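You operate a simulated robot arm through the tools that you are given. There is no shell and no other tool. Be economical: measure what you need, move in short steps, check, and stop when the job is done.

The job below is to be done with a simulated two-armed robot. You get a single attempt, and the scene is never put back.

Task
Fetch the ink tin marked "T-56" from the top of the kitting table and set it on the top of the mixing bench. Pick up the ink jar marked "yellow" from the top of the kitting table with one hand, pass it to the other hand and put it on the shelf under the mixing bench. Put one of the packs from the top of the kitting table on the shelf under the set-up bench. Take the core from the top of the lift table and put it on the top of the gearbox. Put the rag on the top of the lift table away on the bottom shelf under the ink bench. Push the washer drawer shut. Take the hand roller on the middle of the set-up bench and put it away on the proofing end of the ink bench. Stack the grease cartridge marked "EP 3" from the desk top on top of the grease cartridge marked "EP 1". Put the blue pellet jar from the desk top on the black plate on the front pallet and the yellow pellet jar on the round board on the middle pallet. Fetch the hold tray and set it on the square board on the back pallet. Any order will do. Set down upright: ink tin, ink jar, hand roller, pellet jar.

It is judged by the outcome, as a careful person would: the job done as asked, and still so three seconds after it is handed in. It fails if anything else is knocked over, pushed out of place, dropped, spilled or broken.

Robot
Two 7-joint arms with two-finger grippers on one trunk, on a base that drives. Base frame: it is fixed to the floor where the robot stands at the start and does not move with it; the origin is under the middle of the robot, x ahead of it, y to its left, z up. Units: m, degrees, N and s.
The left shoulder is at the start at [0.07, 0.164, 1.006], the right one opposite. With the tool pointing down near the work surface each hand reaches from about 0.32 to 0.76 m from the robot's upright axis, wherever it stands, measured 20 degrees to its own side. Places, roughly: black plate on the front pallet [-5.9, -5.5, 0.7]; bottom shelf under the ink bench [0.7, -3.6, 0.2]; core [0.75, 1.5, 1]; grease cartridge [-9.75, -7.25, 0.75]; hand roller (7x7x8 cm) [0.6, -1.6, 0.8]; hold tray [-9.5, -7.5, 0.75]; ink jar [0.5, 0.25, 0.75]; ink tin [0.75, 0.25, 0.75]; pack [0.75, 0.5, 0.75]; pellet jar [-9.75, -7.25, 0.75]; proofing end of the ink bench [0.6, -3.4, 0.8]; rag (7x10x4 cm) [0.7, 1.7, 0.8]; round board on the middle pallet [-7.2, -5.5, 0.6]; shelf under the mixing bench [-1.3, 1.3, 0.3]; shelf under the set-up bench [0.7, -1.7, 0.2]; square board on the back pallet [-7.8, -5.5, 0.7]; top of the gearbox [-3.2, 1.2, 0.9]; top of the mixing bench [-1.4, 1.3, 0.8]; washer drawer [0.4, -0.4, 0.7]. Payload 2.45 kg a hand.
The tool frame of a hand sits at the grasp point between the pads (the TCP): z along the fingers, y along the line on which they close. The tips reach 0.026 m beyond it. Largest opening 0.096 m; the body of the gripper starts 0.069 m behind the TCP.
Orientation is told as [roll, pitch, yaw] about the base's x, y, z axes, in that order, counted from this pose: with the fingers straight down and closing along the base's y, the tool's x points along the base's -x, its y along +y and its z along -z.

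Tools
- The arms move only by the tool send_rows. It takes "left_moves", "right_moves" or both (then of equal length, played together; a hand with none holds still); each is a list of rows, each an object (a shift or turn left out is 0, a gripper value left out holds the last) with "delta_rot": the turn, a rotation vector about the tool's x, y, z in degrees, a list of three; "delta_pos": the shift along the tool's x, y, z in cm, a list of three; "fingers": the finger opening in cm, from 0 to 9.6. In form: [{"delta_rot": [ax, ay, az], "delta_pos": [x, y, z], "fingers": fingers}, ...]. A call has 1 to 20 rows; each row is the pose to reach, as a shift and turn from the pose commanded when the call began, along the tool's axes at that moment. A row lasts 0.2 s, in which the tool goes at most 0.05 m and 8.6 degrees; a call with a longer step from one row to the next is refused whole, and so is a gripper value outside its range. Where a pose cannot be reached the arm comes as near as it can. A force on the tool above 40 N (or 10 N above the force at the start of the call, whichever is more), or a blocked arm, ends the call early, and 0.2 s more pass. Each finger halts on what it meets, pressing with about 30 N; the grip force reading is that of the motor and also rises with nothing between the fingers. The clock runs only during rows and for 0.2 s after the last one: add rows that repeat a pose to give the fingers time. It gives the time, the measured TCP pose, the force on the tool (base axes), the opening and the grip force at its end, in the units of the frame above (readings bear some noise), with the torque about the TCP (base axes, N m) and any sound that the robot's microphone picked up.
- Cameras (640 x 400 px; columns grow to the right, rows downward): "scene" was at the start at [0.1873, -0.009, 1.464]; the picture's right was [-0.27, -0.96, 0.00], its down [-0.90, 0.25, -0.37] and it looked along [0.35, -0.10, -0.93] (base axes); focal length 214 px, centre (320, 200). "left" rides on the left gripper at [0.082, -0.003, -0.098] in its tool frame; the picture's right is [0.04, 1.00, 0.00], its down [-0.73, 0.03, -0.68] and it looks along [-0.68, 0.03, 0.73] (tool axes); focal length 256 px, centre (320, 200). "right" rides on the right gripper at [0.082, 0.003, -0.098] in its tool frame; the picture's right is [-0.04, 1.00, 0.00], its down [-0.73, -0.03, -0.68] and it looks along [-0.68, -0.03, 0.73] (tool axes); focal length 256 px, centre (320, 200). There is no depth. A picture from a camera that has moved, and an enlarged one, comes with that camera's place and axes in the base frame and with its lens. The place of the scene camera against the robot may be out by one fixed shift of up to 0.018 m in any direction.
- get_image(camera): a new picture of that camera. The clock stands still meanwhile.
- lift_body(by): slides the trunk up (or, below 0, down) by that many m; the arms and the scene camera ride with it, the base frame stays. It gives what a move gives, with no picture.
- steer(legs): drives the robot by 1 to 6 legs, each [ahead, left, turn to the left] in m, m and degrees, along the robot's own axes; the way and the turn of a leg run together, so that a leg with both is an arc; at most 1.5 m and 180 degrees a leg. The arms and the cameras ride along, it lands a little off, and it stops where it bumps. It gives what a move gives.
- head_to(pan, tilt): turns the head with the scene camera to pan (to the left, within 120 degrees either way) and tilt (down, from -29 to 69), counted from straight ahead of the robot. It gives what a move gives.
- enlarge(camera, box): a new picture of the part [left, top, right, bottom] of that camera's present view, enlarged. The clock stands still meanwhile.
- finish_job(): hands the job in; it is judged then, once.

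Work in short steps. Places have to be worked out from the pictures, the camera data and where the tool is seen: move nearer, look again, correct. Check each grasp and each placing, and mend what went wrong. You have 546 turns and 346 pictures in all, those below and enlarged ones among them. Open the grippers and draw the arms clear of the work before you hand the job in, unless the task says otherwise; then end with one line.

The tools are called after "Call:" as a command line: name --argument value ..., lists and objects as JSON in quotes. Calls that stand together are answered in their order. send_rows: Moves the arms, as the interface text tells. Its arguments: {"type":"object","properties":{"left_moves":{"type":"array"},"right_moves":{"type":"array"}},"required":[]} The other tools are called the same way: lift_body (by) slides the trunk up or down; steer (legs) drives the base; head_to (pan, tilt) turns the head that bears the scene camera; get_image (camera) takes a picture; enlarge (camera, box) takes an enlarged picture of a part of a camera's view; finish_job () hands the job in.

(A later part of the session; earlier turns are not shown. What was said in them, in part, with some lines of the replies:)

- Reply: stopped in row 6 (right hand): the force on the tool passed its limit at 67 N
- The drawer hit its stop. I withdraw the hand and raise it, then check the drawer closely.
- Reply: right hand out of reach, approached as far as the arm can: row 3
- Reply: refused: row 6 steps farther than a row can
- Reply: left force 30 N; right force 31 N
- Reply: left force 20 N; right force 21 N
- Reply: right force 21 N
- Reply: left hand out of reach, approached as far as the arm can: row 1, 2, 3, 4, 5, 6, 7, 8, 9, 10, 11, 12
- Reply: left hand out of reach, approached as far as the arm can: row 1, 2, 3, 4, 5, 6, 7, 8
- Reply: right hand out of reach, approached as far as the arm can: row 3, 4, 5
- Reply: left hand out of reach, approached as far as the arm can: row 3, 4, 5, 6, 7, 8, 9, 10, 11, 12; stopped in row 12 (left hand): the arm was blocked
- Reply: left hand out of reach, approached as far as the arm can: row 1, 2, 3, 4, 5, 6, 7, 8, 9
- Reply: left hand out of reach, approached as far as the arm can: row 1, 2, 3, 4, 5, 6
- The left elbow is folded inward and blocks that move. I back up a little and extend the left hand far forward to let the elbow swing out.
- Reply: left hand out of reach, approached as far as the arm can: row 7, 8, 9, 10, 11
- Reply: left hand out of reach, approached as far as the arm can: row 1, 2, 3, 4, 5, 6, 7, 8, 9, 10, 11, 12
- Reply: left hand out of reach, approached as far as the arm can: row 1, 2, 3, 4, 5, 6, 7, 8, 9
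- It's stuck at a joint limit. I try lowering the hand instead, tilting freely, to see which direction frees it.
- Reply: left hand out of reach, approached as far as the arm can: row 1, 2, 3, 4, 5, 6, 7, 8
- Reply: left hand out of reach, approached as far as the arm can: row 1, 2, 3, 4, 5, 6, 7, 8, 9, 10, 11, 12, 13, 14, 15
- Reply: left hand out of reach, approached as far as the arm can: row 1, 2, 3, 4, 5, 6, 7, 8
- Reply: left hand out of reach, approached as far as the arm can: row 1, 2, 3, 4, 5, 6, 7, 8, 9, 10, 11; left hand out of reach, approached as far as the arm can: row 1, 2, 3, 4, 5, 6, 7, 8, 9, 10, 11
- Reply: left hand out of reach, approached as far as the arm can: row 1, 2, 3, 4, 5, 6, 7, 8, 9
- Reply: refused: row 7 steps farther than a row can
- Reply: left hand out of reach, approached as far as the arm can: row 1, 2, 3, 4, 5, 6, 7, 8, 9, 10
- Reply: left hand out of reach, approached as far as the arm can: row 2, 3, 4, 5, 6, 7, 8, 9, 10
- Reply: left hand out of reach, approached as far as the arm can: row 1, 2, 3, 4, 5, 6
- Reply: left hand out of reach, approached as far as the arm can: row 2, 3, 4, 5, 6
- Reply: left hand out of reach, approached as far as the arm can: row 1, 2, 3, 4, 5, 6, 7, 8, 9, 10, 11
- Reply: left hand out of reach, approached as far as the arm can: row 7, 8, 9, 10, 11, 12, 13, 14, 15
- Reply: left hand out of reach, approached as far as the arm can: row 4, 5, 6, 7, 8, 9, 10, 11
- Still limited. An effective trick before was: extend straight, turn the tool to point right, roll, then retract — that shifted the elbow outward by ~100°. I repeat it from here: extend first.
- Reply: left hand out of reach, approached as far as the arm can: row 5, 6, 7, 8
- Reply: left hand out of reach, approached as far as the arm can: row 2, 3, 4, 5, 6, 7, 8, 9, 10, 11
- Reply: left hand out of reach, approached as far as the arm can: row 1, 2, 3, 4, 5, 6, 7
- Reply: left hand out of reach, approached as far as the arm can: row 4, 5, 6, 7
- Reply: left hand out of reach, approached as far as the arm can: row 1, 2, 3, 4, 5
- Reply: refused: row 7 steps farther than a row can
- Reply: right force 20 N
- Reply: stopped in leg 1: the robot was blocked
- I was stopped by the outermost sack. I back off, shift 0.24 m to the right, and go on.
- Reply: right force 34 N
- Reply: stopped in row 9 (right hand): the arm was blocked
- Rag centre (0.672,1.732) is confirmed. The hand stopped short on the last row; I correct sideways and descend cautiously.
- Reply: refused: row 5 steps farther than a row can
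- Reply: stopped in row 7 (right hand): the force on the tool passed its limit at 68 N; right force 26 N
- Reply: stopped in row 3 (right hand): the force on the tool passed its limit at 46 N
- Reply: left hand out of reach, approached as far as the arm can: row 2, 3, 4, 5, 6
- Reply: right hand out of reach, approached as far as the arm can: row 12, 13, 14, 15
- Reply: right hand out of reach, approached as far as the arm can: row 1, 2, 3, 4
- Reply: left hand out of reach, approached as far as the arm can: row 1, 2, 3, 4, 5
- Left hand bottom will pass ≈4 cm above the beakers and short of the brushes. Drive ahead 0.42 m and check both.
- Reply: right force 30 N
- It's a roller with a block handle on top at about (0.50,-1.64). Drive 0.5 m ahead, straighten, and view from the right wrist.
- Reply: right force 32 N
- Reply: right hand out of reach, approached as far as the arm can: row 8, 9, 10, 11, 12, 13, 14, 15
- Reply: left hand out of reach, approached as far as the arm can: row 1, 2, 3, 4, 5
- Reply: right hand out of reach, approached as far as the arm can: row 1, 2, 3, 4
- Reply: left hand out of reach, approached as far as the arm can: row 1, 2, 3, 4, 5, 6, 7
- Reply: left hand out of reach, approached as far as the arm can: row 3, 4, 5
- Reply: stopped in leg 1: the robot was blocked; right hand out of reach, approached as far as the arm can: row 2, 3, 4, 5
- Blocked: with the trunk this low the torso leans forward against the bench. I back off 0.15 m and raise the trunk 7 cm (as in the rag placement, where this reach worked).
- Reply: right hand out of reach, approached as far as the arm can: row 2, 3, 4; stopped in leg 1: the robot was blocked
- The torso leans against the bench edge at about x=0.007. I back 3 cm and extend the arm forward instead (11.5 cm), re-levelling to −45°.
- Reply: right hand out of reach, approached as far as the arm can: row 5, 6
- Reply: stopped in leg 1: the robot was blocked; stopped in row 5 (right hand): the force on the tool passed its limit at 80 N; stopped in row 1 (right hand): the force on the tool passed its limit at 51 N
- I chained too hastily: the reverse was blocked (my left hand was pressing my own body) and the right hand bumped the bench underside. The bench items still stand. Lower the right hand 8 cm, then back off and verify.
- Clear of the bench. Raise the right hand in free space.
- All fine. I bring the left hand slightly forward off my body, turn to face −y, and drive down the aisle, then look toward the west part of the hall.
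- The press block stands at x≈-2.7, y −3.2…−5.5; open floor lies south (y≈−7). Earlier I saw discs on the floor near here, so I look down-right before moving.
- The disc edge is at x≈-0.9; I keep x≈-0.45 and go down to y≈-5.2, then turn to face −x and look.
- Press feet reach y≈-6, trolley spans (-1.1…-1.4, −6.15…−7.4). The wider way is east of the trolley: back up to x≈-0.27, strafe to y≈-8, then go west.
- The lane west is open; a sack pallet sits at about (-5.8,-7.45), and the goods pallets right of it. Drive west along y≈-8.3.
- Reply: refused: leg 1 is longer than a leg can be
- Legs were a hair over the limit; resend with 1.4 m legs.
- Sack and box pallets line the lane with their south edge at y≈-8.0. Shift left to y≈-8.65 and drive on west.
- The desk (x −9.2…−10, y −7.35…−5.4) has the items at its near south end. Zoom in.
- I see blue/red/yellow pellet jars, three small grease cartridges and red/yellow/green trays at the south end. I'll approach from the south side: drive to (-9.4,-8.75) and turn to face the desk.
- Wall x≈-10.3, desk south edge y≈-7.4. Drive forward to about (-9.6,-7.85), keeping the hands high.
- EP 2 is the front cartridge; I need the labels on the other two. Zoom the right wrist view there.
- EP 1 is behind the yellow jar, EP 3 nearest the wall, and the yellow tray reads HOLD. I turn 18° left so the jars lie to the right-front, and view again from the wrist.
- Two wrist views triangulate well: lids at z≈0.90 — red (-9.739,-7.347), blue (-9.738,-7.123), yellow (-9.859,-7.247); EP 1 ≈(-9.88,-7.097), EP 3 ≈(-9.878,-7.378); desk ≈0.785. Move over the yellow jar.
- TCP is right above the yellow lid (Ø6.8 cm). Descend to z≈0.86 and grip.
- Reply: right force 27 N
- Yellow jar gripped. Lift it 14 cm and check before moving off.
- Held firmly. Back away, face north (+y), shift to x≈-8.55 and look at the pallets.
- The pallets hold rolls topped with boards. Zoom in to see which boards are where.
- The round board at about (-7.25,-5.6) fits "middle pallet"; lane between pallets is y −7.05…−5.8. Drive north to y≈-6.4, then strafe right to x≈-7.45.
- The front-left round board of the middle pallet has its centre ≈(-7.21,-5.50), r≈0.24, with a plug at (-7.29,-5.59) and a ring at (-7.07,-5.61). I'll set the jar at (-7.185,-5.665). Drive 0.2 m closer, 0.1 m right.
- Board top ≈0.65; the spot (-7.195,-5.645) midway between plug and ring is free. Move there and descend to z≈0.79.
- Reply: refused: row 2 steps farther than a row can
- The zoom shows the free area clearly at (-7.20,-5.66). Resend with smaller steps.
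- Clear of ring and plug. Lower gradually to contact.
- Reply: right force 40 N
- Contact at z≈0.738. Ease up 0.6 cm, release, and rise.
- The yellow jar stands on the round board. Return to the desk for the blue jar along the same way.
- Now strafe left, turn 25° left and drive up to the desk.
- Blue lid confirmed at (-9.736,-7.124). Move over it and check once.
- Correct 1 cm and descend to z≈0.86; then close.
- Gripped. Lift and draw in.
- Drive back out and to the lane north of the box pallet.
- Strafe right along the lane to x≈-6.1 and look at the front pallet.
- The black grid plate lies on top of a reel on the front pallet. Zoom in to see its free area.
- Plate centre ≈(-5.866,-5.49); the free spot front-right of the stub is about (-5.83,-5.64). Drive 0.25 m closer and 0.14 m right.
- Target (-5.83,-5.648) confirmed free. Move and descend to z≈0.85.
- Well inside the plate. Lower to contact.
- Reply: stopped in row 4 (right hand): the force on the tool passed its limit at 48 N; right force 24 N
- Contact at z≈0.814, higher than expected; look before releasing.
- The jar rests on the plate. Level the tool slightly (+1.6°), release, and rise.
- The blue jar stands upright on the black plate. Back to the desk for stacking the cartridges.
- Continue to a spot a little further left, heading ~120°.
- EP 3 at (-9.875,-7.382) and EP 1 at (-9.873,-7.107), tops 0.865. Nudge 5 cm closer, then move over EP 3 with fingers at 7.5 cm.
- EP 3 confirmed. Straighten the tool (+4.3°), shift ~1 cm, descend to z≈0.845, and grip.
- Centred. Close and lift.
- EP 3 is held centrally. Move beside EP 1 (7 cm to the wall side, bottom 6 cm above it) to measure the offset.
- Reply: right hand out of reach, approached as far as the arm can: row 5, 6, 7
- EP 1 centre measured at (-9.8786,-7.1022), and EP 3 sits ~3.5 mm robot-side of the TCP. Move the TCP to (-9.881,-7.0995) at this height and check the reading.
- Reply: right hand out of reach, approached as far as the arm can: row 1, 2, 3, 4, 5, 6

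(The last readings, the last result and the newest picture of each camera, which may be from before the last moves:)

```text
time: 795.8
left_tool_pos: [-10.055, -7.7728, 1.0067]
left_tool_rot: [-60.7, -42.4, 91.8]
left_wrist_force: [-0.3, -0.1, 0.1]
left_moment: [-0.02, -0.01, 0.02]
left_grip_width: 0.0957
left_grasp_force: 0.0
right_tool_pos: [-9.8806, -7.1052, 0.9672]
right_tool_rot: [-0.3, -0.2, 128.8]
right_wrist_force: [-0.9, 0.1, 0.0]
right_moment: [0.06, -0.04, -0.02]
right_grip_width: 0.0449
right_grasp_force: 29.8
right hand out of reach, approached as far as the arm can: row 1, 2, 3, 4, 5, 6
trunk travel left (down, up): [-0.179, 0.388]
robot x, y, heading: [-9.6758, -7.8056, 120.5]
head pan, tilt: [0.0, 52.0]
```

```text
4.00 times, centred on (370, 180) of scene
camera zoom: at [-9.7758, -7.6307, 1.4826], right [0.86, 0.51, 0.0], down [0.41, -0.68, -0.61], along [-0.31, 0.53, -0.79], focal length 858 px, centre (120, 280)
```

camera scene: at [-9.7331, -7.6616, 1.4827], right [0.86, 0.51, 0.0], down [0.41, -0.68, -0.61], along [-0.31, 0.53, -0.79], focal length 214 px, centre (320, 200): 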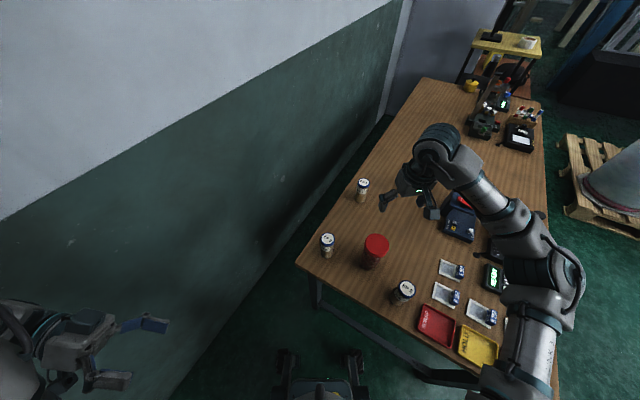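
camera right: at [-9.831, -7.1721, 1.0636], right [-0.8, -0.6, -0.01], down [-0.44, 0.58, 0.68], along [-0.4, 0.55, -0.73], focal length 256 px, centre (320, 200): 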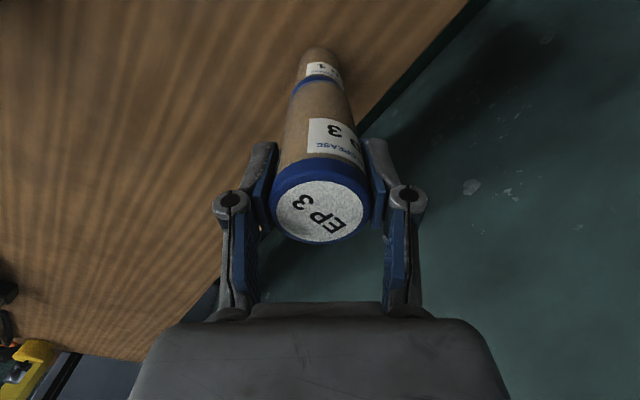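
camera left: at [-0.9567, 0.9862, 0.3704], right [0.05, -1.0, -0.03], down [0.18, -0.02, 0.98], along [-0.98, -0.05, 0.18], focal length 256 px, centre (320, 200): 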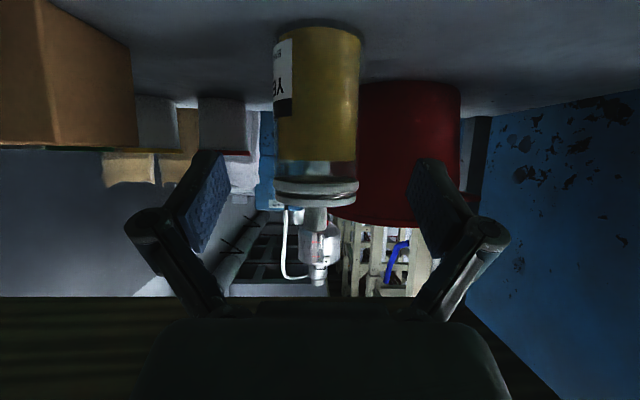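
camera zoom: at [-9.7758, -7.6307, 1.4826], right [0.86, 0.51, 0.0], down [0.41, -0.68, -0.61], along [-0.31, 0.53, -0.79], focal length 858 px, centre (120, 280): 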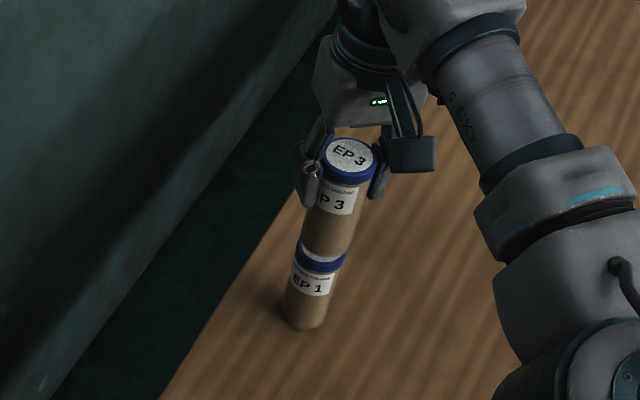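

Laterally aligned; y is ~5 mm short. Descend 2.5 cm while pushing 0.6 cm further forward, and read again.

Call:
send_rows --right_moves '[{"delta_pos": [-0.3, 0, 1]}, {"delta_pos": [-0.6, 0, 2.2]}, {"delta_pos": [-0.6, 0, 2.7]}, {"delta_pos": [-0.6, 0, 2.7]}]'

Call:
get_image --camera "right"

Call:
enlarge --camera "scene" --box '[320, 130, 420, 230]'

```text
time: 796.8
left_tool_pos: [-10.0543, -7.7741, 1.0085]
left_tool_rot: [-60.4, -42.5, 91.6]
left_wrist_force: [-0.3, -0.1, -0.4]
left_moment: [-0.03, -0.02, 0.0]
left_grip_width: 0.0964
left_grasp_force: 0.0
right_tool_pos: [-9.8817, -7.1034, 0.9408]
right_tool_rot: [-0.4, -0.3, 129.0]
right_wrist_force: [-0.4, 0.4, 16.9]
right_moment: [0.06, 0.14, -0.02]
right_grip_width: 0.0448
right_grasp_force: 29.7
trunk travel left (down, up): [-0.179, 0.388]
robot x, y, heading: [-9.6782, -7.809, 120.8]
head pan, tilt: [0.0, 52.0]
```

```text
95 pictures are left
camera right: at [-9.8325, -7.1694, 1.0377], right [-0.8, -0.6, -0.01], down [-0.44, 0.58, 0.68], along [-0.4, 0.55, -0.73], focal length 256 px, centre (320, 200)
```

right: 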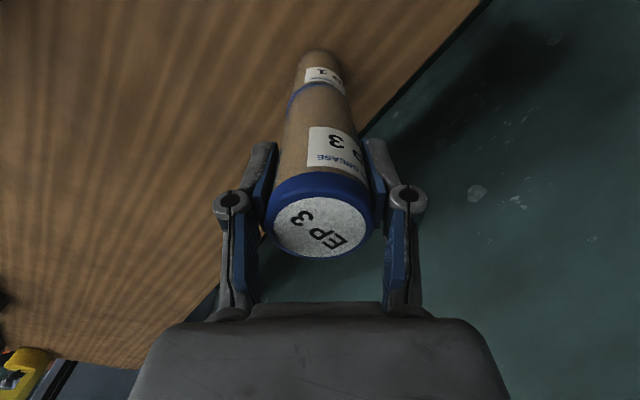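

```text
4.00 times, centred on (370, 180) of scene
camera zoom: at [-9.7729, -7.6342, 1.4833], right [0.86, 0.51, 0.0], down [0.4, -0.68, -0.61], along [-0.31, 0.53, -0.79], focal length 858 px, centre (120, 280)
```

zoom: 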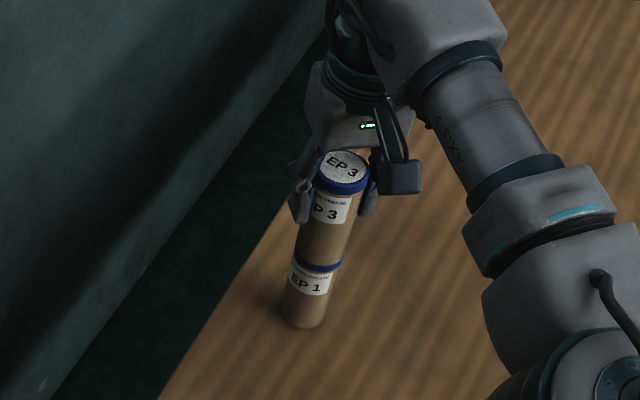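

They are in contact and look collinear (full blue cap of EP 1 visible, no white crescent). Ease 0.2 cm up, then open slowly.

Call:
send_rows --right_moves '[{"delta_pos": [0, 0, -0.2]}, {"delta_pos": [0, 0, -0.2], "fingers": 5.2}, {"delta_pos": [0, 0, -0.2]}, {"delta_pos": [0, 0, -0.2], "fingers": 7.5}, {"delta_pos": [0, 0, -0.2]}, {"delta_pos": [0, 0, -0.2]}]'

Call:
enlarge --camera "scene" --box '[320, 130, 420, 230]'

```text
time: 798.2
left_tool_pos: [-10.0546, -7.7731, 1.0078]
left_tool_rot: [-60.6, -42.3, 91.8]
left_wrist_force: [0.7, 0.0, 0.4]
left_moment: [0.04, -0.02, -0.01]
left_grip_width: 0.0959
left_grasp_force: 0.0
right_tool_pos: [-9.8828, -7.1002, 0.9408]
right_tool_rot: [-0.3, -0.1, 129.0]
right_wrist_force: [0.1, 0.3, -0.4]
right_moment: [0.01, -0.02, 0.0]
right_grip_width: 0.075
right_grasp_force: 0.0
trunk travel left (down, up): [-0.179, 0.388]
robot x, y, heading: [-9.6731, -7.8029, 120.7]
head pan, tilt: [0.0, 52.0]
```

```text
4.00 times, centred on (370, 180) of scene
camera zoom: at [-9.7742, -7.6297, 1.4825], right [0.86, 0.51, 0.0], down [0.41, -0.68, -0.61], along [-0.31, 0.53, -0.79], focal length 858 px, centre (120, 280)
```

zoom: 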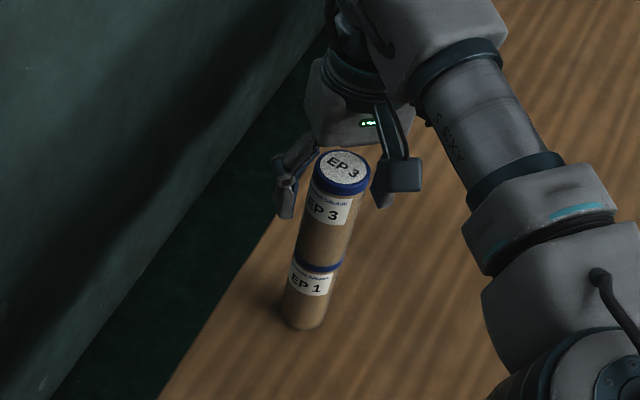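

The stack stands on its own. Raise the hand straight up carefully.

Call:
send_rows --right_moves '[{"delta_pos": [0, 0, -2]}, {"delta_pos": [0, 0, -5]}, {"delta_pos": [0, 0, -8]}, {"delta_pos": [0.5, 0, -11]}, {"delta_pos": [4, 0, -13]}, {"delta_pos": [8, -1, -13]}, {"delta_pos": [12, -3, -13]}, {"delta_pos": [15, -6, -13]}]'

Call:
get_image --camera "right"

Call:
get_image --camera "scene"

```text
time: 800.0
left_tool_pos: [-10.0512, -7.7711, 1.0088]
left_tool_rot: [-60.3, -42.4, 91.5]
left_wrist_force: [0.6, -0.3, 0.4]
left_moment: [0.01, 0.05, 0.01]
left_grip_width: 0.0959
left_grasp_force: 0.0
right_tool_pos: [-9.7368, -7.1827, 1.069]
right_tool_rot: [-0.2, -0.1, 128.9]
right_wrist_force: [-0.7, -0.2, 0.2]
right_moment: [0.04, 0.03, 0.02]
right_grip_width: 0.0749
right_grasp_force: 0.1
right hand out of reach, approached as far as the arm can: row 1, 2, 3, 4
trunk travel left (down, up): [-0.179, 0.388]
robot x, y, heading: [-9.6723, -7.8099, 120.8]
head pan, tilt: [0.0, 52.0]
```

```text
92 pictures are left
camera right: at [-9.688, -7.2488, 1.1669], right [-0.8, -0.6, 0.0], down [-0.44, 0.59, 0.68], along [-0.4, 0.55, -0.73], focal length 256 px, centre (320, 200)
```

right: 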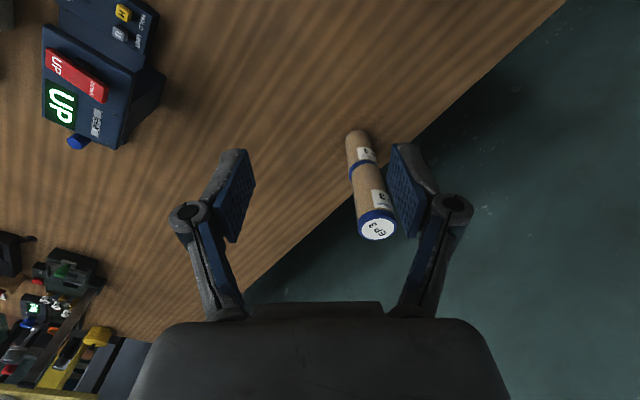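

```text
91 pictures are left
camera scene: at [-9.7694, -7.6296, 1.4829], right [0.86, 0.51, 0.0], down [0.4, -0.68, -0.61], along [-0.31, 0.53, -0.79], focal length 214 px, centre (320, 200)
```

scene: 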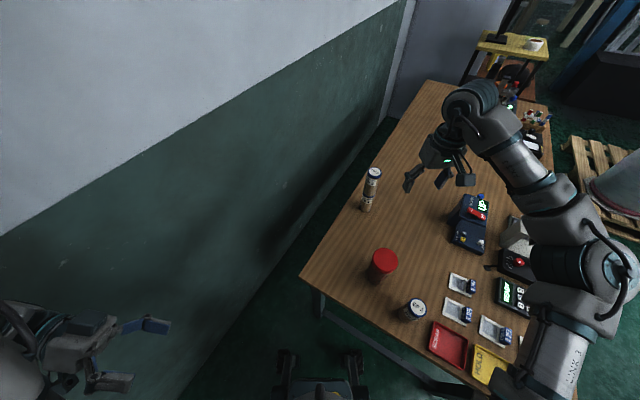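

The EP 3/EP 1 stack stands. Next the HOLD tray (≈8.3×8 cm at (-9.39,-7.42)): best gripped along y from the desk's east side. Back off, turn to face −x, and go to about (-8.85,-7.62).

Call:
steer --legs '[[-0.55, 0, 0], [0, 0, 59.2], [-0.54, 0, 0], [0, -0.6, 0]]'

Call:
head_to --pan -10 --tilt 55

Call:
get_image --camera "right"

Call:
get_image --camera "scene"

```text
time: 811.5
left_tool_pos: [-9.0733, -7.9829, 1.0076]
left_tool_rot: [-60.6, -42.3, 150.0]
left_wrist_force: [0.2, -0.7, -0.4]
left_moment: [0.01, 0.03, -0.05]
left_grip_width: 0.0961
left_grasp_force: 0.1
right_tool_pos: [-9.4132, -7.4073, 1.0694]
right_tool_rot: [-0.1, -0.1, -172.5]
right_wrist_force: [0.2, 0.0, 0.3]
right_moment: [-0.02, 0.02, 0.04]
right_grip_width: 0.0751
right_grasp_force: 0.1
trunk travel left (down, up): [-0.179, 0.388]
robot x, y, heading: [-8.8442, -7.6817, 179.3]
head pan, tilt: [0.0, 52.0]
```

```text
time: 812.2
left_tool_pos: [-9.0702, -7.9824, 1.0071]
left_tool_rot: [-60.7, -42.1, 150.2]
left_wrist_force: [-0.6, -0.2, -0.4]
left_moment: [0.01, 0.01, 0.01]
left_grip_width: 0.0961
left_grasp_force: 0.0
right_tool_pos: [-9.4091, -7.4069, 1.0717]
right_tool_rot: [-0.2, -0.4, -172.5]
right_wrist_force: [0.0, -0.1, -0.1]
right_moment: [-0.02, 0.01, 0.03]
right_grip_width: 0.0751
right_grasp_force: 0.1
trunk travel left (down, up): [-0.179, 0.388]
robot x, y, heading: [-8.8444, -7.6792, 179.2]
head pan, tilt: [-10.0, 55.0]
```

```text
90 pictures are left
camera right: at [-9.3272, -7.4003, 1.1693], right [0.09, -1.0, 0.0], down [-0.73, -0.07, 0.68], along [-0.68, -0.06, -0.73], focal length 256 px, centre (320, 200)
```

right: 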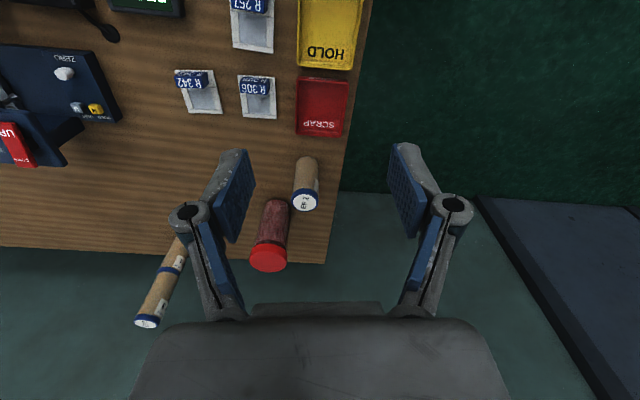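

```text
89 pictures are left
camera scene: at [-9.0391, -7.6603, 1.4789], right [0.19, 0.98, 0.0], down [0.81, -0.15, -0.57], along [-0.56, 0.11, -0.82], focal length 214 px, centre (320, 200)
```

scene: 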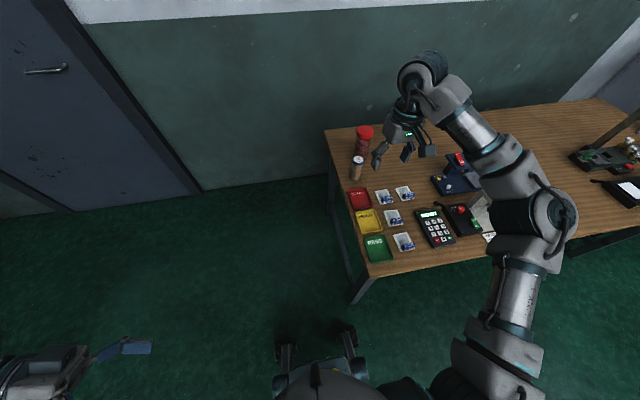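

HOLD tray: y −7.378…−7.452, west edge x≈-9.43, axis-aligned. Rotate the tool 7.5° to align, open fully, and move over its centre at z≈0.93.

Call:
send_rows --right_moves '[{"delta_rot": [0, 0, 3.7], "delta_pos": [2, 0.2, 3], "fingers": 9.6}, {"delta_rot": [0, 0, 7.5], "delta_pos": [4, 0.5, 6]}, {"delta_rot": [0, 0, 7.5], "delta_pos": [4, 0.5, 9]}, {"delta_rot": [0, 0, 7.5], "delta_pos": [4, 0.5, 9]}]'

Call:
get_image --camera "right"

```text
time: 813.2
left_tool_pos: [-9.0702, -7.9814, 1.0081]
left_tool_rot: [-60.6, -42.1, 150.2]
left_wrist_force: [0.4, 0.4, -0.4]
left_moment: [-0.01, -0.01, 0.0]
left_grip_width: 0.0963
left_grasp_force: 0.1
right_tool_pos: [-9.3666, -7.4063, 0.9842]
right_tool_rot: [-0.2, -0.5, 179.9]
right_wrist_force: [-0.1, -1.1, -0.2]
right_moment: [0.0, 0.01, -0.01]
right_grip_width: 0.0959
right_grasp_force: 0.0
trunk travel left (down, up): [-0.179, 0.388]
robot x, y, heading: [-8.8469, -7.6785, 179.2]
head pan, tilt: [-10.0, 55.0]
```

```text
88 pictures are left
camera right: at [-9.2839, -7.4109, 1.0815], right [-0.04, -1.0, 0.0], down [-0.73, 0.03, 0.68], along [-0.68, 0.03, -0.73], focal length 256 px, centre (320, 200)
```

right: 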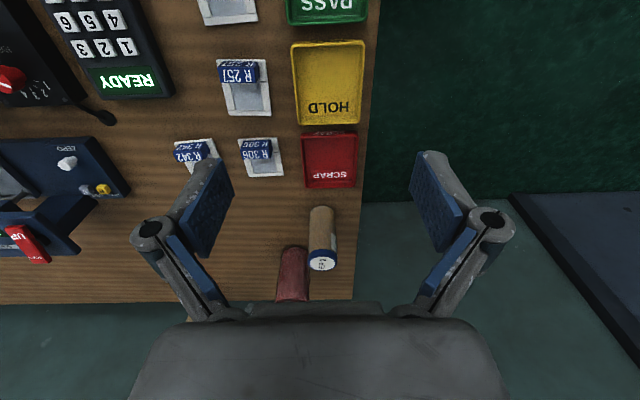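

Tray spans x −9.423…−9.339, y −7.451…−7.382; centre (-9.381,-7.416). Open to 8.4 cm, align, and descend to just above.

Call:
send_rows --right_moves '[{"delta_pos": [-0.7, 0.5, 3], "fingers": 8.4}, {"delta_pos": [-1.4, 1, 6]}, {"delta_pos": [-1.4, 1, 9]}, {"delta_pos": [-1.4, 1, 11]}, {"delta_pos": [-1.4, 1, 11]}]'

Call:
get_image --camera "right"

```text
time: 814.4
left_tool_pos: [-9.0705, -7.9816, 1.0082]
left_tool_rot: [-60.7, -42.1, 150.3]
left_wrist_force: [0.7, -0.3, 0.5]
left_moment: [0.0, 0.02, 0.04]
left_grip_width: 0.0962
left_grasp_force: 0.0
right_tool_pos: [-9.3836, -7.4151, 0.8744]
right_tool_rot: [-0.3, -0.5, 179.9]
right_wrist_force: [-0.4, 0.0, 0.8]
right_moment: [0.0, 0.03, -0.02]
right_grip_width: 0.0842
right_grasp_force: 0.0
trunk travel left (down, up): [-0.179, 0.388]
robot x, y, heading: [-8.8482, -7.6773, 179.6]
head pan, tilt: [-10.0, 55.0]
```

```text
87 pictures are left
camera right: at [-9.302, -7.4196, 0.9707], right [-0.04, -1.0, 0.0], down [-0.73, 0.03, 0.68], along [-0.68, 0.03, -0.73], focal length 256 px, centre (320, 200)
```

right: 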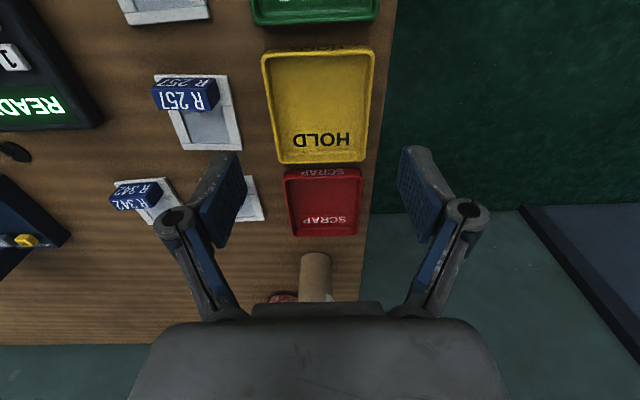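

Aligned. Descend the last 6 cm (watching force) and close.

Call:
send_rows --right_moves '[{"delta_pos": [0.4, 0.2, 3]}, {"delta_pos": [0.4, 0.2, 5]}, {"delta_pos": [0.4, 0.2, 5.6]}, {"delta_pos": [0.4, 0.2, 6]}, {"delta_pos": [0.4, 0.2, 6]}]'

Call:
get_image --camera "right"

```text
time: 815.6
left_tool_pos: [-9.0704, -7.9814, 1.0088]
left_tool_rot: [-60.8, -42.1, 150.2]
left_wrist_force: [-0.4, -0.4, -0.2]
left_moment: [-0.02, -0.02, 0.04]
left_grip_width: 0.0958
left_grasp_force: 0.0
right_tool_pos: [-9.3811, -7.4184, 0.8109]
right_tool_rot: [-0.2, -0.3, 180.0]
right_wrist_force: [0.6, 0.1, 0.0]
right_moment: [-0.02, 0.0, -0.01]
right_grip_width: 0.0837
right_grasp_force: 0.1
trunk travel left (down, up): [-0.179, 0.388]
robot x, y, heading: [-8.8466, -7.6796, 179.5]
head pan, tilt: [-10.0, 55.0]
```

```text
86 pictures are left
camera right: at [-9.2987, -7.4222, 0.9088], right [-0.04, -1.0, 0.0], down [-0.73, 0.03, 0.68], along [-0.68, 0.03, -0.73], focal length 256 px, centre (320, 200)
```

right: 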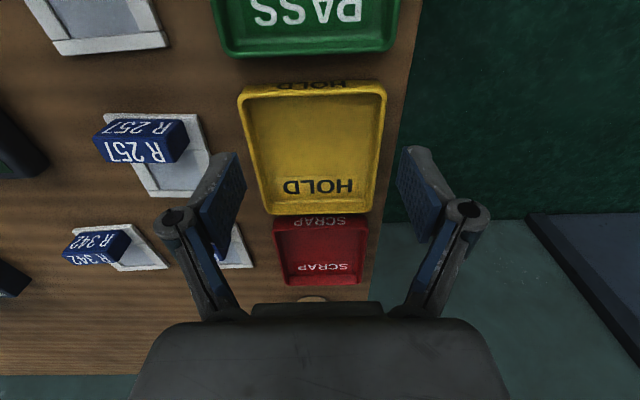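

The tray rim is at ≈0.79, so go down another 1.2 cm (watching for desk contact), then close.

Call:
send_rows --right_moves '[{"delta_pos": [0, 0.2, 0.5]}, {"delta_pos": [0, 0.2, 1.0]}, {"delta_pos": [0, 0.2, 1.2]}, {"delta_pos": [0, 0.2, 1.2]}]'

```text
time: 816.6
left_tool_pos: [-9.0701, -7.9828, 1.008]
left_tool_rot: [-60.6, -42.2, 150.1]
left_wrist_force: [0.4, -0.3, 0.1]
left_moment: [0.02, 0.01, -0.01]
left_grip_width: 0.0961
left_grasp_force: 0.0
right_tool_pos: [-9.38, -7.4202, 0.7997]
right_tool_rot: [-0.2, -0.3, 180.0]
right_wrist_force: [0.3, 0.9, -0.3]
right_moment: [0.02, -0.02, 0.0]
right_grip_width: 0.0838
right_grasp_force: 0.0
trunk travel left (down, up): [-0.179, 0.388]
robot x, y, heading: [-8.8485, -7.6765, 179.6]
head pan, tilt: [-10.0, 55.0]
```

Still no contact; close and see what is gripped.

Call:
send_rows --right_moves '[{"fingers": 5}, {}, {}, {}]'

Call:
get_image --camera "right"

```text
time: 817.6
left_tool_pos: [-9.0703, -7.9815, 1.0084]
left_tool_rot: [-60.8, -42.2, 150.3]
left_wrist_force: [-0.6, 0.4, 0.3]
left_moment: [0.0, -0.04, 0.01]
left_grip_width: 0.0958
left_grasp_force: 0.0
right_tool_pos: [-9.3822, -7.4196, 0.8008]
right_tool_rot: [-0.2, -0.3, 179.9]
right_wrist_force: [0.8, -0.3, 0.4]
right_moment: [-0.01, 0.01, 0.01]
right_grip_width: 0.0502
right_grasp_force: 0.0
trunk travel left (down, up): [-0.179, 0.388]
robot x, y, heading: [-8.8494, -7.6789, 179.5]
head pan, tilt: [-10.0, 55.0]
```

```text
85 pictures are left
camera right: at [-9.2984, -7.4233, 0.8971], right [-0.04, -1.0, 0.0], down [-0.73, 0.03, 0.68], along [-0.68, 0.03, -0.73], focal length 256 px, centre (320, 200)
```

right: 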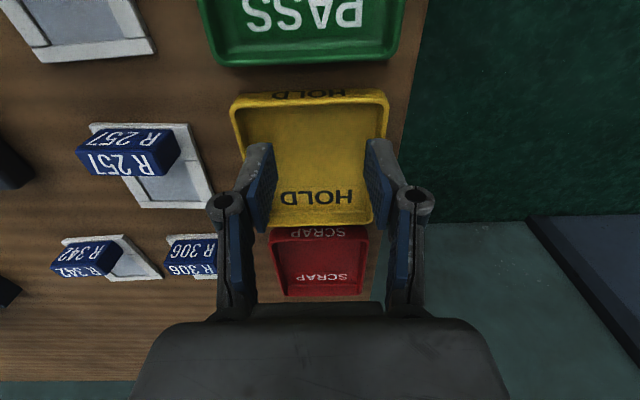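

Fingers closed on nothing: the rim is lower. Re-measured: rim z≈0.769, tray 8.0 cm wide, centre (-9.398,-7.4165). Raise 3 cm, open to 9.0, shift, and descend to z≈0.783.

Call:
send_rows --right_moves '[{"delta_pos": [0, 0, -3]}, {"delta_pos": [-0.8, -0.3, -3], "fingers": 9.0}, {"delta_pos": [-1.6, -0.3, -3]}, {"delta_pos": [-1.6, -0.3, -3]}, {"delta_pos": [-1.6, -0.3, -1]}, {"delta_pos": [-1.6, -0.3, 0.7]}, {"delta_pos": [-1.6, -0.3, 0.7]}]'

Call:
get_image --camera "right"

```text
time: 819.2
left_tool_pos: [-9.0703, -7.9826, 1.0091]
left_tool_rot: [-60.7, -42.1, 150.3]
left_wrist_force: [-0.6, -0.2, 0.5]
left_moment: [0.01, -0.03, 0.0]
left_grip_width: 0.0958
left_grasp_force: 0.2
right_tool_pos: [-9.3965, -7.4164, 0.7936]
right_tool_rot: [-0.3, -0.3, 180.0]
right_wrist_force: [-0.5, -0.1, 0.7]
right_moment: [-0.02, -0.01, 0.0]
right_grip_width: 0.0901
right_grasp_force: 0.1
trunk travel left (down, up): [-0.179, 0.388]
robot x, y, heading: [-8.8459, -7.682, 179.2]
head pan, tilt: [-10.0, 55.0]
```

```text
84 pictures are left
camera right: at [-9.3146, -7.4211, 0.8892], right [-0.04, -1.0, 0.0], down [-0.73, 0.03, 0.68], along [-0.68, 0.03, -0.73], focal length 256 px, centre (320, 200)
```

right: 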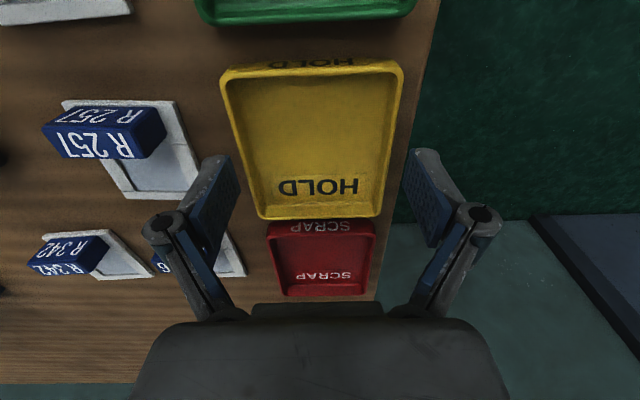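

Well centred. Lower 1.2 cm and close.

Call:
send_rows --right_moves '[{"delta_pos": [0, 0, 0.6]}, {"delta_pos": [0, 0, 1.2]}, {"delta_pos": [0, 0, 1.2]}, {"delta_pos": [0, 0, 1.2], "fingers": 6}, {"delta_pos": [0, 0, 1.2]}, {"delta_pos": [0, 0, 1.2]}]'

Call:
get_image --camera "right"

```text
time: 820.6
left_tool_pos: [-9.0713, -7.9813, 1.0081]
left_tool_rot: [-60.6, -42.1, 150.2]
left_wrist_force: [0.5, -0.2, 0.0]
left_moment: [0.0, 0.01, 0.0]
left_grip_width: 0.096
left_grasp_force: 0.0
right_tool_pos: [-9.397, -7.4167, 0.7815]
right_tool_rot: [-0.2, -0.4, 180.1]
right_wrist_force: [-0.2, 1.2, 1.5]
right_moment: [-0.06, 0.13, 0.04]
right_grip_width: 0.0795
right_grasp_force: 30.3
trunk travel left (down, up): [-0.179, 0.388]
robot x, y, heading: [-8.848, -7.6762, 179.5]
head pan, tilt: [-10.0, 55.0]
```

```text
83 pictures are left
camera right: at [-9.315, -7.4214, 0.8778], right [-0.04, -1.0, 0.0], down [-0.73, 0.03, 0.68], along [-0.68, 0.03, -0.73], focal length 256 px, centre (320, 200)
```

right: 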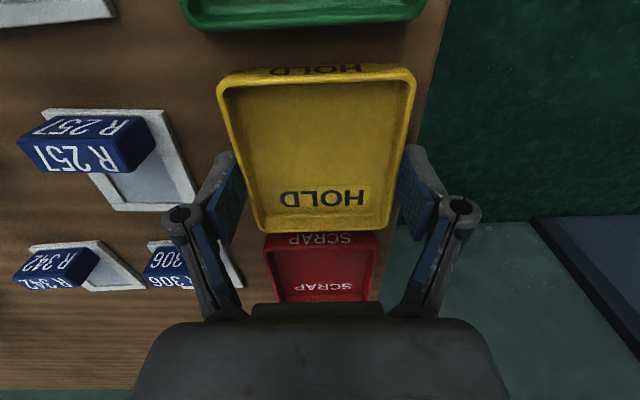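

Gripped at 7.95 cm. Lift gently and check it stays level.

Call:
send_rows --right_moves '[{"delta_pos": [0, 0, -1]}, {"delta_pos": [0, 0, -2.5]}, {"delta_pos": [0, 0, -5]}, {"delta_pos": [0, 0, -9]}, {"delta_pos": [0, 0, -13]}, {"delta_pos": [0, 0, -17]}, {"delta_pos": [0, 0, -21]}, {"delta_pos": [3, 0, -24]}, {"delta_pos": [6, 0, -26]}, {"delta_pos": [6, 0, -26]}]'

Call:
get_image --camera "right"

```text
time: 822.8
left_tool_pos: [-9.072, -7.9823, 1.0081]
left_tool_rot: [-60.6, -42.1, 150.3]
left_wrist_force: [-0.2, 0.3, -0.2]
left_moment: [0.01, -0.03, 0.01]
left_grip_width: 0.0961
left_grasp_force: 0.0
right_tool_pos: [-9.3331, -7.4147, 1.0393]
right_tool_rot: [-0.2, -0.2, 180.0]
right_wrist_force: [-0.7, -1.4, -2.6]
right_moment: [-0.01, 0.0, 0.04]
right_grip_width: 0.0794
right_grasp_force: 29.9
trunk travel left (down, up): [-0.179, 0.388]
robot x, y, heading: [-8.8452, -7.6799, 179.2]
head pan, tilt: [-10.0, 55.0]
```

```text
82 pictures are left
camera right: at [-9.251, -7.4196, 1.1361], right [-0.04, -1.0, 0.0], down [-0.73, 0.03, 0.68], along [-0.68, 0.03, -0.73], focal length 256 px, centre (320, 200)
```

right: 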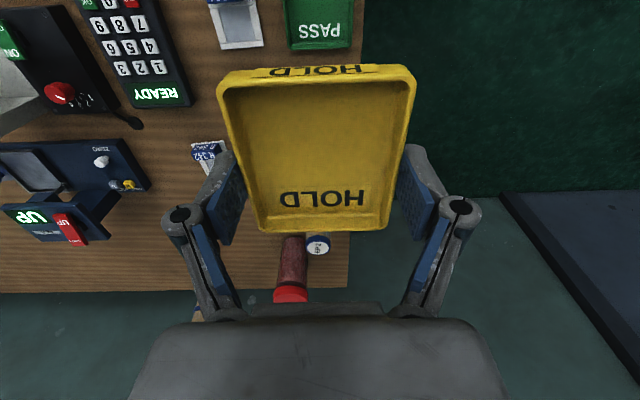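

Held level. Drive toward the back pallet: back out, face north, advance to y≈-6.45, shift right to x≈-7.95.

Call:
steer --legs '[[-0.35, 0, 0], [0, 0, -89.2], [1.2, 0, 0], [0, -0.5, 0]]'

Call:
head_to --pan 0 --tilt 48

Call:
get_image --camera "scene"

```text
time: 837.0
left_tool_pos: [-8.3691, -6.2488, 1.0041]
left_tool_rot: [-61.5, -42.3, 63.0]
left_wrist_force: [-0.1, -0.1, 0.4]
left_moment: [0.04, -0.04, -0.01]
left_grip_width: 0.096
left_grasp_force: 0.0
right_tool_pos: [-7.8127, -5.9661, 1.0446]
right_tool_rot: [-0.9, -0.4, 92.2]
right_wrist_force: [-0.6, -0.3, -2.2]
right_moment: [0.0, -0.05, 0.01]
right_grip_width: 0.0796
right_grasp_force: 29.8
trunk travel left (down, up): [-0.179, 0.388]
robot x, y, heading: [-8.0476, -6.4611, 91.4]
head pan, tilt: [-10.0, 55.0]
```

```text
time: 837.7
left_tool_pos: [-8.3661, -6.2512, 1.0049]
left_tool_rot: [-61.4, -42.2, 63.0]
left_wrist_force: [0.2, -0.4, -0.3]
left_moment: [-0.01, -0.02, -0.02]
left_grip_width: 0.0959
left_grasp_force: 0.1
right_tool_pos: [-7.8119, -5.9683, 1.0436]
right_tool_rot: [-0.6, -0.6, 92.3]
right_wrist_force: [-1.4, -0.2, -2.2]
right_moment: [0.02, -0.05, 0.04]
right_grip_width: 0.0796
right_grasp_force: 30.1
trunk travel left (down, up): [-0.179, 0.388]
robot x, y, heading: [-8.0469, -6.4602, 91.4]
head pan, tilt: [0.0, 48.0]
```

```text
81 pictures are left
camera scene: at [-8.0565, -6.2519, 1.488], right [1.0, 0.03, 0.01], down [0.02, -0.75, -0.67], along [-0.01, 0.67, -0.75], focal length 214 px, centre (320, 200)
```

scene: 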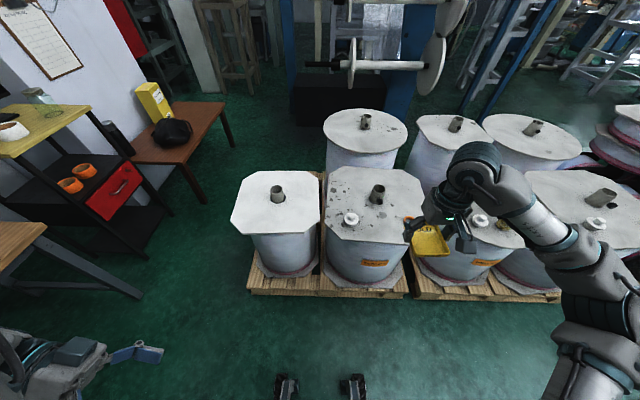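

Two candidate boards on the back pallet; zoom to compare their shapes.

Call:
enlarge --camera "scene" --box '[215, 95, 435, 295]'

```text
2.00 times, centred on (325, 195) of scene
camera zoom: at [-8.0565, -6.2519, 1.488], right [1.0, 0.03, 0.01], down [0.02, -0.75, -0.67], along [-0.01, 0.67, -0.75], focal length 429 px, centre (310, 210)
```

zoom: 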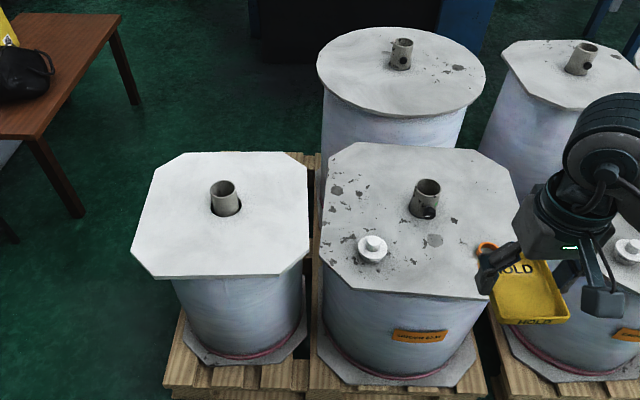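

Both are square with clipped corners; the one at (-7.79,-5.54) matches the given place. Free spot in front of its stub: (-7.79,-5.66). Drive 0.21 m closer and 0.05 m right.

Call:
steer --legs '[[0.21, -0.05, -1.4]]'

Call:
get_image --camera "right"

Call:
enlarge --camera "scene" --box '[260, 130, 460, 310]'

```text
time: 839.4
left_tool_pos: [-8.3119, -6.0346, 1.0062]
left_tool_rot: [-61.2, -42.2, 61.4]
left_wrist_force: [-0.8, -0.8, -0.2]
left_moment: [0.03, -0.03, -0.02]
left_grip_width: 0.096
left_grasp_force: 0.0
right_tool_pos: [-7.7497, -5.7648, 1.0427]
right_tool_rot: [-0.5, -0.5, 90.8]
right_wrist_force: [-0.9, 0.7, -2.4]
right_moment: [-0.02, -0.06, -0.03]
right_grip_width: 0.0793
right_grasp_force: 30.2
trunk travel left (down, up): [-0.179, 0.388]
robot x, y, heading: [-7.9972, -6.251, 90.0]
head pan, tilt: [0.0, 48.0]
```

```text
79 pictures are left
camera right: at [-7.7527, -5.8484, 1.1397], right [-1.0, 0.03, -0.01], down [0.01, 0.73, 0.69], along [0.02, 0.69, -0.73], focal length 256 px, centre (320, 200)
```

right: 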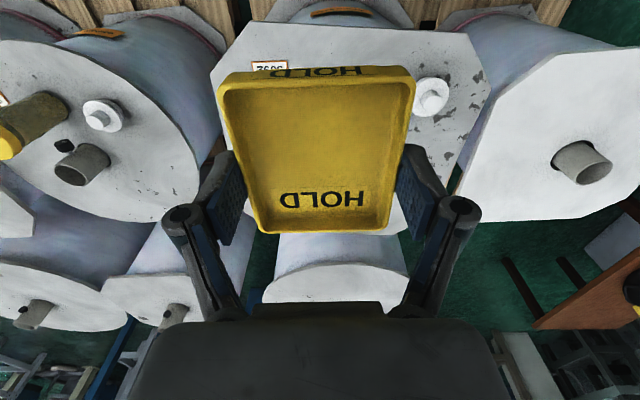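

```text
2.22 times, centred on (360, 220) of scene
camera zoom: at [-8.0001, -6.0421, 1.4881], right [1.0, 0.0, 0.0], down [0.0, -0.75, -0.67], along [0.0, 0.67, -0.75], focal length 477 px, centre (231, 156)
```

zoom: 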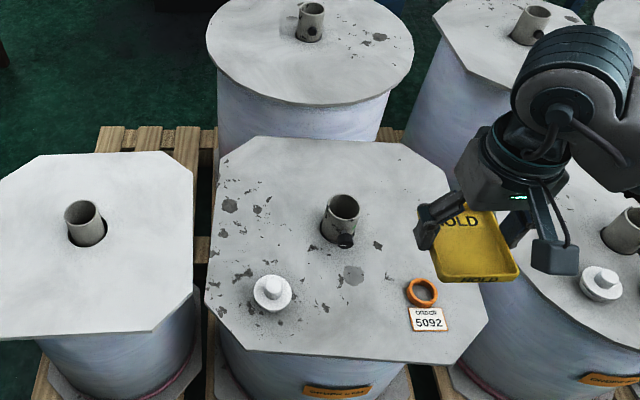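

Board ≈0.69; target (-7.795,-5.66) is free on all sides. Move there and descend to z≈0.77.

Call:
send_rows --right_moves '[{"delta_pos": [-3.5, 1.4, 0]}, {"delta_pos": [-7, 2.8, 0]}, {"delta_pos": [-10.5, 4.3, 1]}, {"delta_pos": [-10.5, 4.3, 5]}, {"delta_pos": [-10.5, 4.3, 9]}, {"delta_pos": [-10.5, 4.3, 13]}, {"delta_pos": [-10.5, 4.3, 17]}, {"delta_pos": [-10.5, 4.3, 21]}, {"delta_pos": [-10.5, 4.3, 25]}, {"delta_pos": [-10.5, 4.3, 27]}, {"delta_pos": [-10.5, 4.3, 27]}]'

Call:
get_image --camera "right"

Call:
enlarge --camera "scene" --box '[260, 130, 460, 310]'

```text
time: 841.8
left_tool_pos: [-8.3084, -6.0374, 1.0078]
left_tool_rot: [-61.0, -41.8, 61.2]
left_wrist_force: [0.7, -0.3, -0.3]
left_moment: [-0.01, -0.04, 0.02]
left_grip_width: 0.096
left_grasp_force: 0.1
right_tool_pos: [-7.788, -5.6602, 0.775]
right_tool_rot: [-0.3, -0.7, 90.8]
right_wrist_force: [0.4, -0.3, -2.1]
right_moment: [0.02, 0.02, 0.0]
right_grip_width: 0.0794
right_grasp_force: 30.0
trunk travel left (down, up): [-0.179, 0.388]
robot x, y, heading: [-7.9989, -6.2516, 90.0]
head pan, tilt: [0.0, 48.0]
```

```text
77 pictures are left
camera right: at [-7.7905, -5.7442, 0.8709], right [-1.0, 0.03, 0.0], down [0.02, 0.73, 0.69], along [0.02, 0.69, -0.73], focal length 256 px, centre (320, 200)
```

right: 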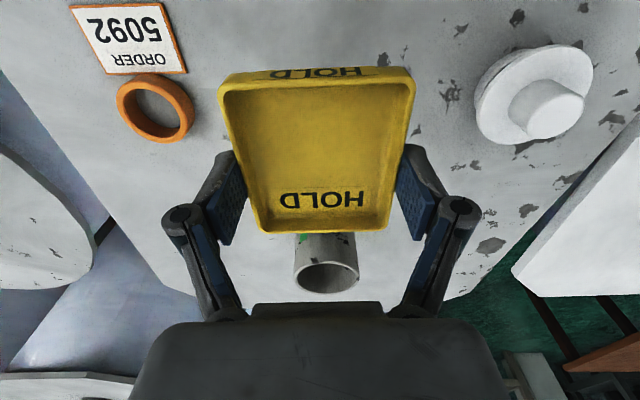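

```text
2.22 times, centred on (360, 220) of scene
camera zoom: at [-7.9933, -6.0416, 1.488], right [1.0, 0.0, 0.0], down [0.0, -0.75, -0.67], along [0.0, 0.67, -0.75], focal length 477 px, centre (231, 156)
```

zoom: 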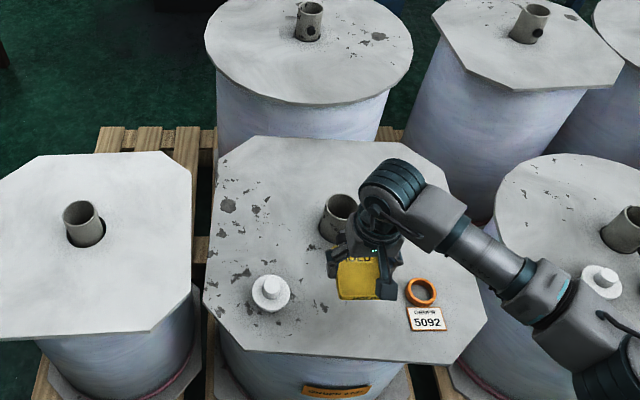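

Clear of stub, plug, ring and tag. Lower to contact.

Call:
send_rows --right_moves '[{"delta_pos": [0, 0, 2]}, {"delta_pos": [0, 0, 3.5]}, {"delta_pos": [0, 0, 4.3]}, {"delta_pos": [0, 0, 5]}, {"delta_pos": [0, 0, 5.6]}, {"delta_pos": [0, 0, 6.2]}, {"delta_pos": [0, 0, 6.2]}]'

```text
time: 843.4
left_tool_pos: [-8.3085, -6.0381, 1.0072]
left_tool_rot: [-61.1, -41.6, 61.3]
left_wrist_force: [0.2, -0.6, 0.0]
left_moment: [0.01, -0.02, 0.02]
left_grip_width: 0.0959
left_grasp_force: 0.0
right_tool_pos: [-7.79, -5.6608, 0.7146]
right_tool_rot: [-0.3, -0.7, 90.8]
right_wrist_force: [-0.2, -0.3, -1.8]
right_moment: [0.03, -0.02, -0.01]
right_grip_width: 0.0798
right_grasp_force: 30.2
trunk travel left (down, up): [-0.179, 0.388]
robot x, y, heading: [-7.9997, -6.2539, 90.0]
head pan, tilt: [0.0, 48.0]
```

No contact yet at 0.715; continue in small steps.

Call:
send_rows --right_moves '[{"delta_pos": [0, 0, 0.6]}, {"delta_pos": [0, 0, 1.2]}, {"delta_pos": [0, 0, 1.8]}, {"delta_pos": [0, 0, 2.4]}, {"delta_pos": [0, 0, 2.4]}]'

Call:
get_image --camera "right"

```text
time: 844.6
left_tool_pos: [-8.3076, -6.0373, 1.0077]
left_tool_rot: [-61.1, -41.9, 61.3]
left_wrist_force: [0.5, 0.2, 0.5]
left_moment: [-0.01, 0.03, -0.03]
left_grip_width: 0.096
left_grasp_force: 0.2
right_tool_pos: [-7.789, -5.6603, 0.6906]
right_tool_rot: [-0.3, -0.9, 90.8]
right_wrist_force: [0.3, 0.4, 12.0]
right_moment: [-0.59, -0.06, 0.01]
right_grip_width: 0.0801
right_grasp_force: 30.3
trunk travel left (down, up): [-0.179, 0.388]
robot x, y, heading: [-7.9986, -6.2497, 89.9]
head pan, tilt: [0.0, 48.0]
```

```text
75 pictures are left
camera right: at [-7.7915, -5.7435, 0.786], right [-1.0, 0.03, 0.0], down [0.02, 0.72, 0.69], along [0.02, 0.69, -0.72], focal length 256 px, centre (320, 200)
```

right: 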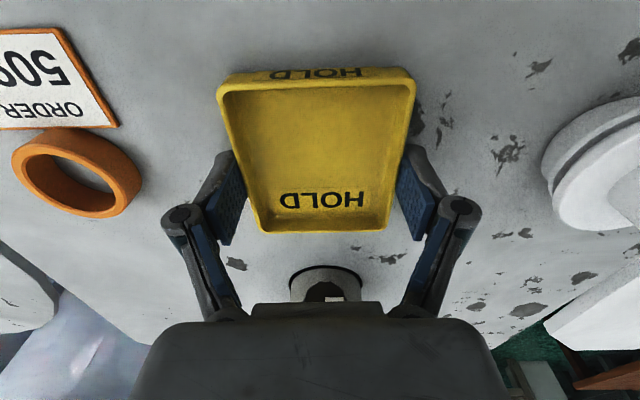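

Contact (12 N) at z≈0.69. Release and rise straight up.

Call:
send_rows --right_moves '[{"fingers": 9.2}, {}, {}, {"delta_pos": [0, 0, -2]}, {"delta_pos": [0, 0, -6]}, {"delta_pos": [0, 0, -10]}, {"delta_pos": [0, 0, -14]}, {"delta_pos": [0, 0, -18]}, {"delta_pos": [0, 0, -22]}, {"delta_pos": [2, 0, -26]}, {"delta_pos": [5, 0, -30]}]'

Call:
enlarge --camera "scene" --box '[260, 130, 460, 310]'

```text
time: 847.0
left_tool_pos: [-8.3086, -6.0395, 1.0079]
left_tool_rot: [-61.0, -41.8, 61.3]
left_wrist_force: [-0.5, -0.8, 0.2]
left_moment: [0.02, -0.03, 0.01]
left_grip_width: 0.0959
left_grasp_force: 0.0
right_tool_pos: [-7.7903, -5.7125, 0.991]
right_tool_rot: [-0.4, -0.7, 90.8]
right_wrist_force: [-0.4, -0.1, 0.0]
right_moment: [0.01, -0.02, 0.03]
right_grip_width: 0.0918
right_grasp_force: 0.1
trunk travel left (down, up): [-0.179, 0.388]
robot x, y, heading: [-7.9961, -6.2527, 90.0]
head pan, tilt: [0.0, 48.0]
```

```text
2.22 times, centred on (360, 220) of scene
camera zoom: at [-7.9945, -6.0447, 1.4886], right [1.0, 0.0, 0.0], down [0.0, -0.74, -0.67], along [0.0, 0.67, -0.74], focal length 477 px, centre (231, 156)
```

zoom: 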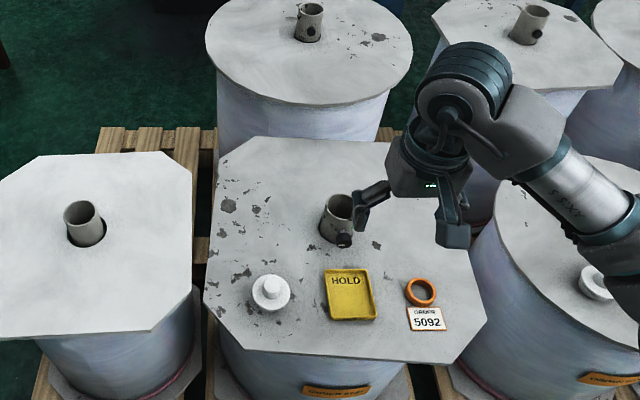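

The HOLD tray lies on the square board. All items are done; I open the gripper fully and back clear of the pallets before handing in.

Call:
send_rows --right_moves '[{"fingers": 9.6}, {"delta_pos": [3, 0, -2]}, {"delta_pos": [6, 0, -4]}]'

Call:
steer --legs '[[-0.22, 0, 0]]'

Call:
get_image --camera "scene"

```text
time: 847.8
left_tool_pos: [-8.3074, -6.0391, 1.0067]
left_tool_rot: [-61.0, -41.7, 61.4]
left_wrist_force: [0.4, 0.6, -0.7]
left_moment: [0.03, 0.01, 0.03]
left_grip_width: 0.0959
left_grasp_force: 0.0
right_tool_pos: [-7.7905, -5.7759, 1.0291]
right_tool_rot: [-0.3, -0.7, 90.9]
right_wrist_force: [0.8, -0.2, -0.1]
right_moment: [0.02, 0.03, -0.03]
right_grip_width: 0.096
right_grasp_force: 0.1
trunk travel left (down, up): [-0.179, 0.388]
robot x, y, heading: [-7.9977, -6.2498, 90.1]
head pan, tilt: [0.0, 48.0]
```

```text
time: 849.5
left_tool_pos: [-8.3083, -6.2582, 1.0062]
left_tool_rot: [-61.1, -41.7, 61.0]
left_wrist_force: [0.7, -0.4, 0.8]
left_moment: [-0.03, 0.01, 0.02]
left_grip_width: 0.096
left_grasp_force: 0.1
right_tool_pos: [-7.7868, -5.9986, 1.0286]
right_tool_rot: [-0.3, -0.7, 90.7]
right_wrist_force: [-0.5, -0.3, -0.6]
right_moment: [0.03, 0.0, 0.03]
right_grip_width: 0.0957
right_grasp_force: 0.0
trunk travel left (down, up): [-0.179, 0.388]
robot x, y, heading: [-7.9987, -6.4752, 89.8]
head pan, tilt: [0.0, 48.0]
```

```text
73 pictures are left
camera scene: at [-7.9936, -6.2651, 1.488], right [1.0, 0.0, 0.0], down [0.0, -0.75, -0.67], along [0.0, 0.67, -0.75], focal length 214 px, centre (320, 200)
```

scene: 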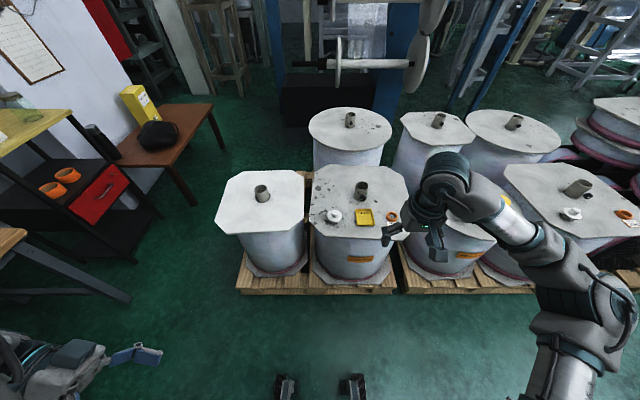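

The tray is in place, both grippers are open and clear of the work, so I hand in the job.

Call:
finish_job

```text
The job is handed in.
```

Every task on the list is done and the job is handed in. On the way I bumped a raw-material sack near the gearbox, pressed the rag onto a glass beaker on the ink bench, and knocked a hand against the underside of the set-up bench. From the pictures nothing looked moved or broken.
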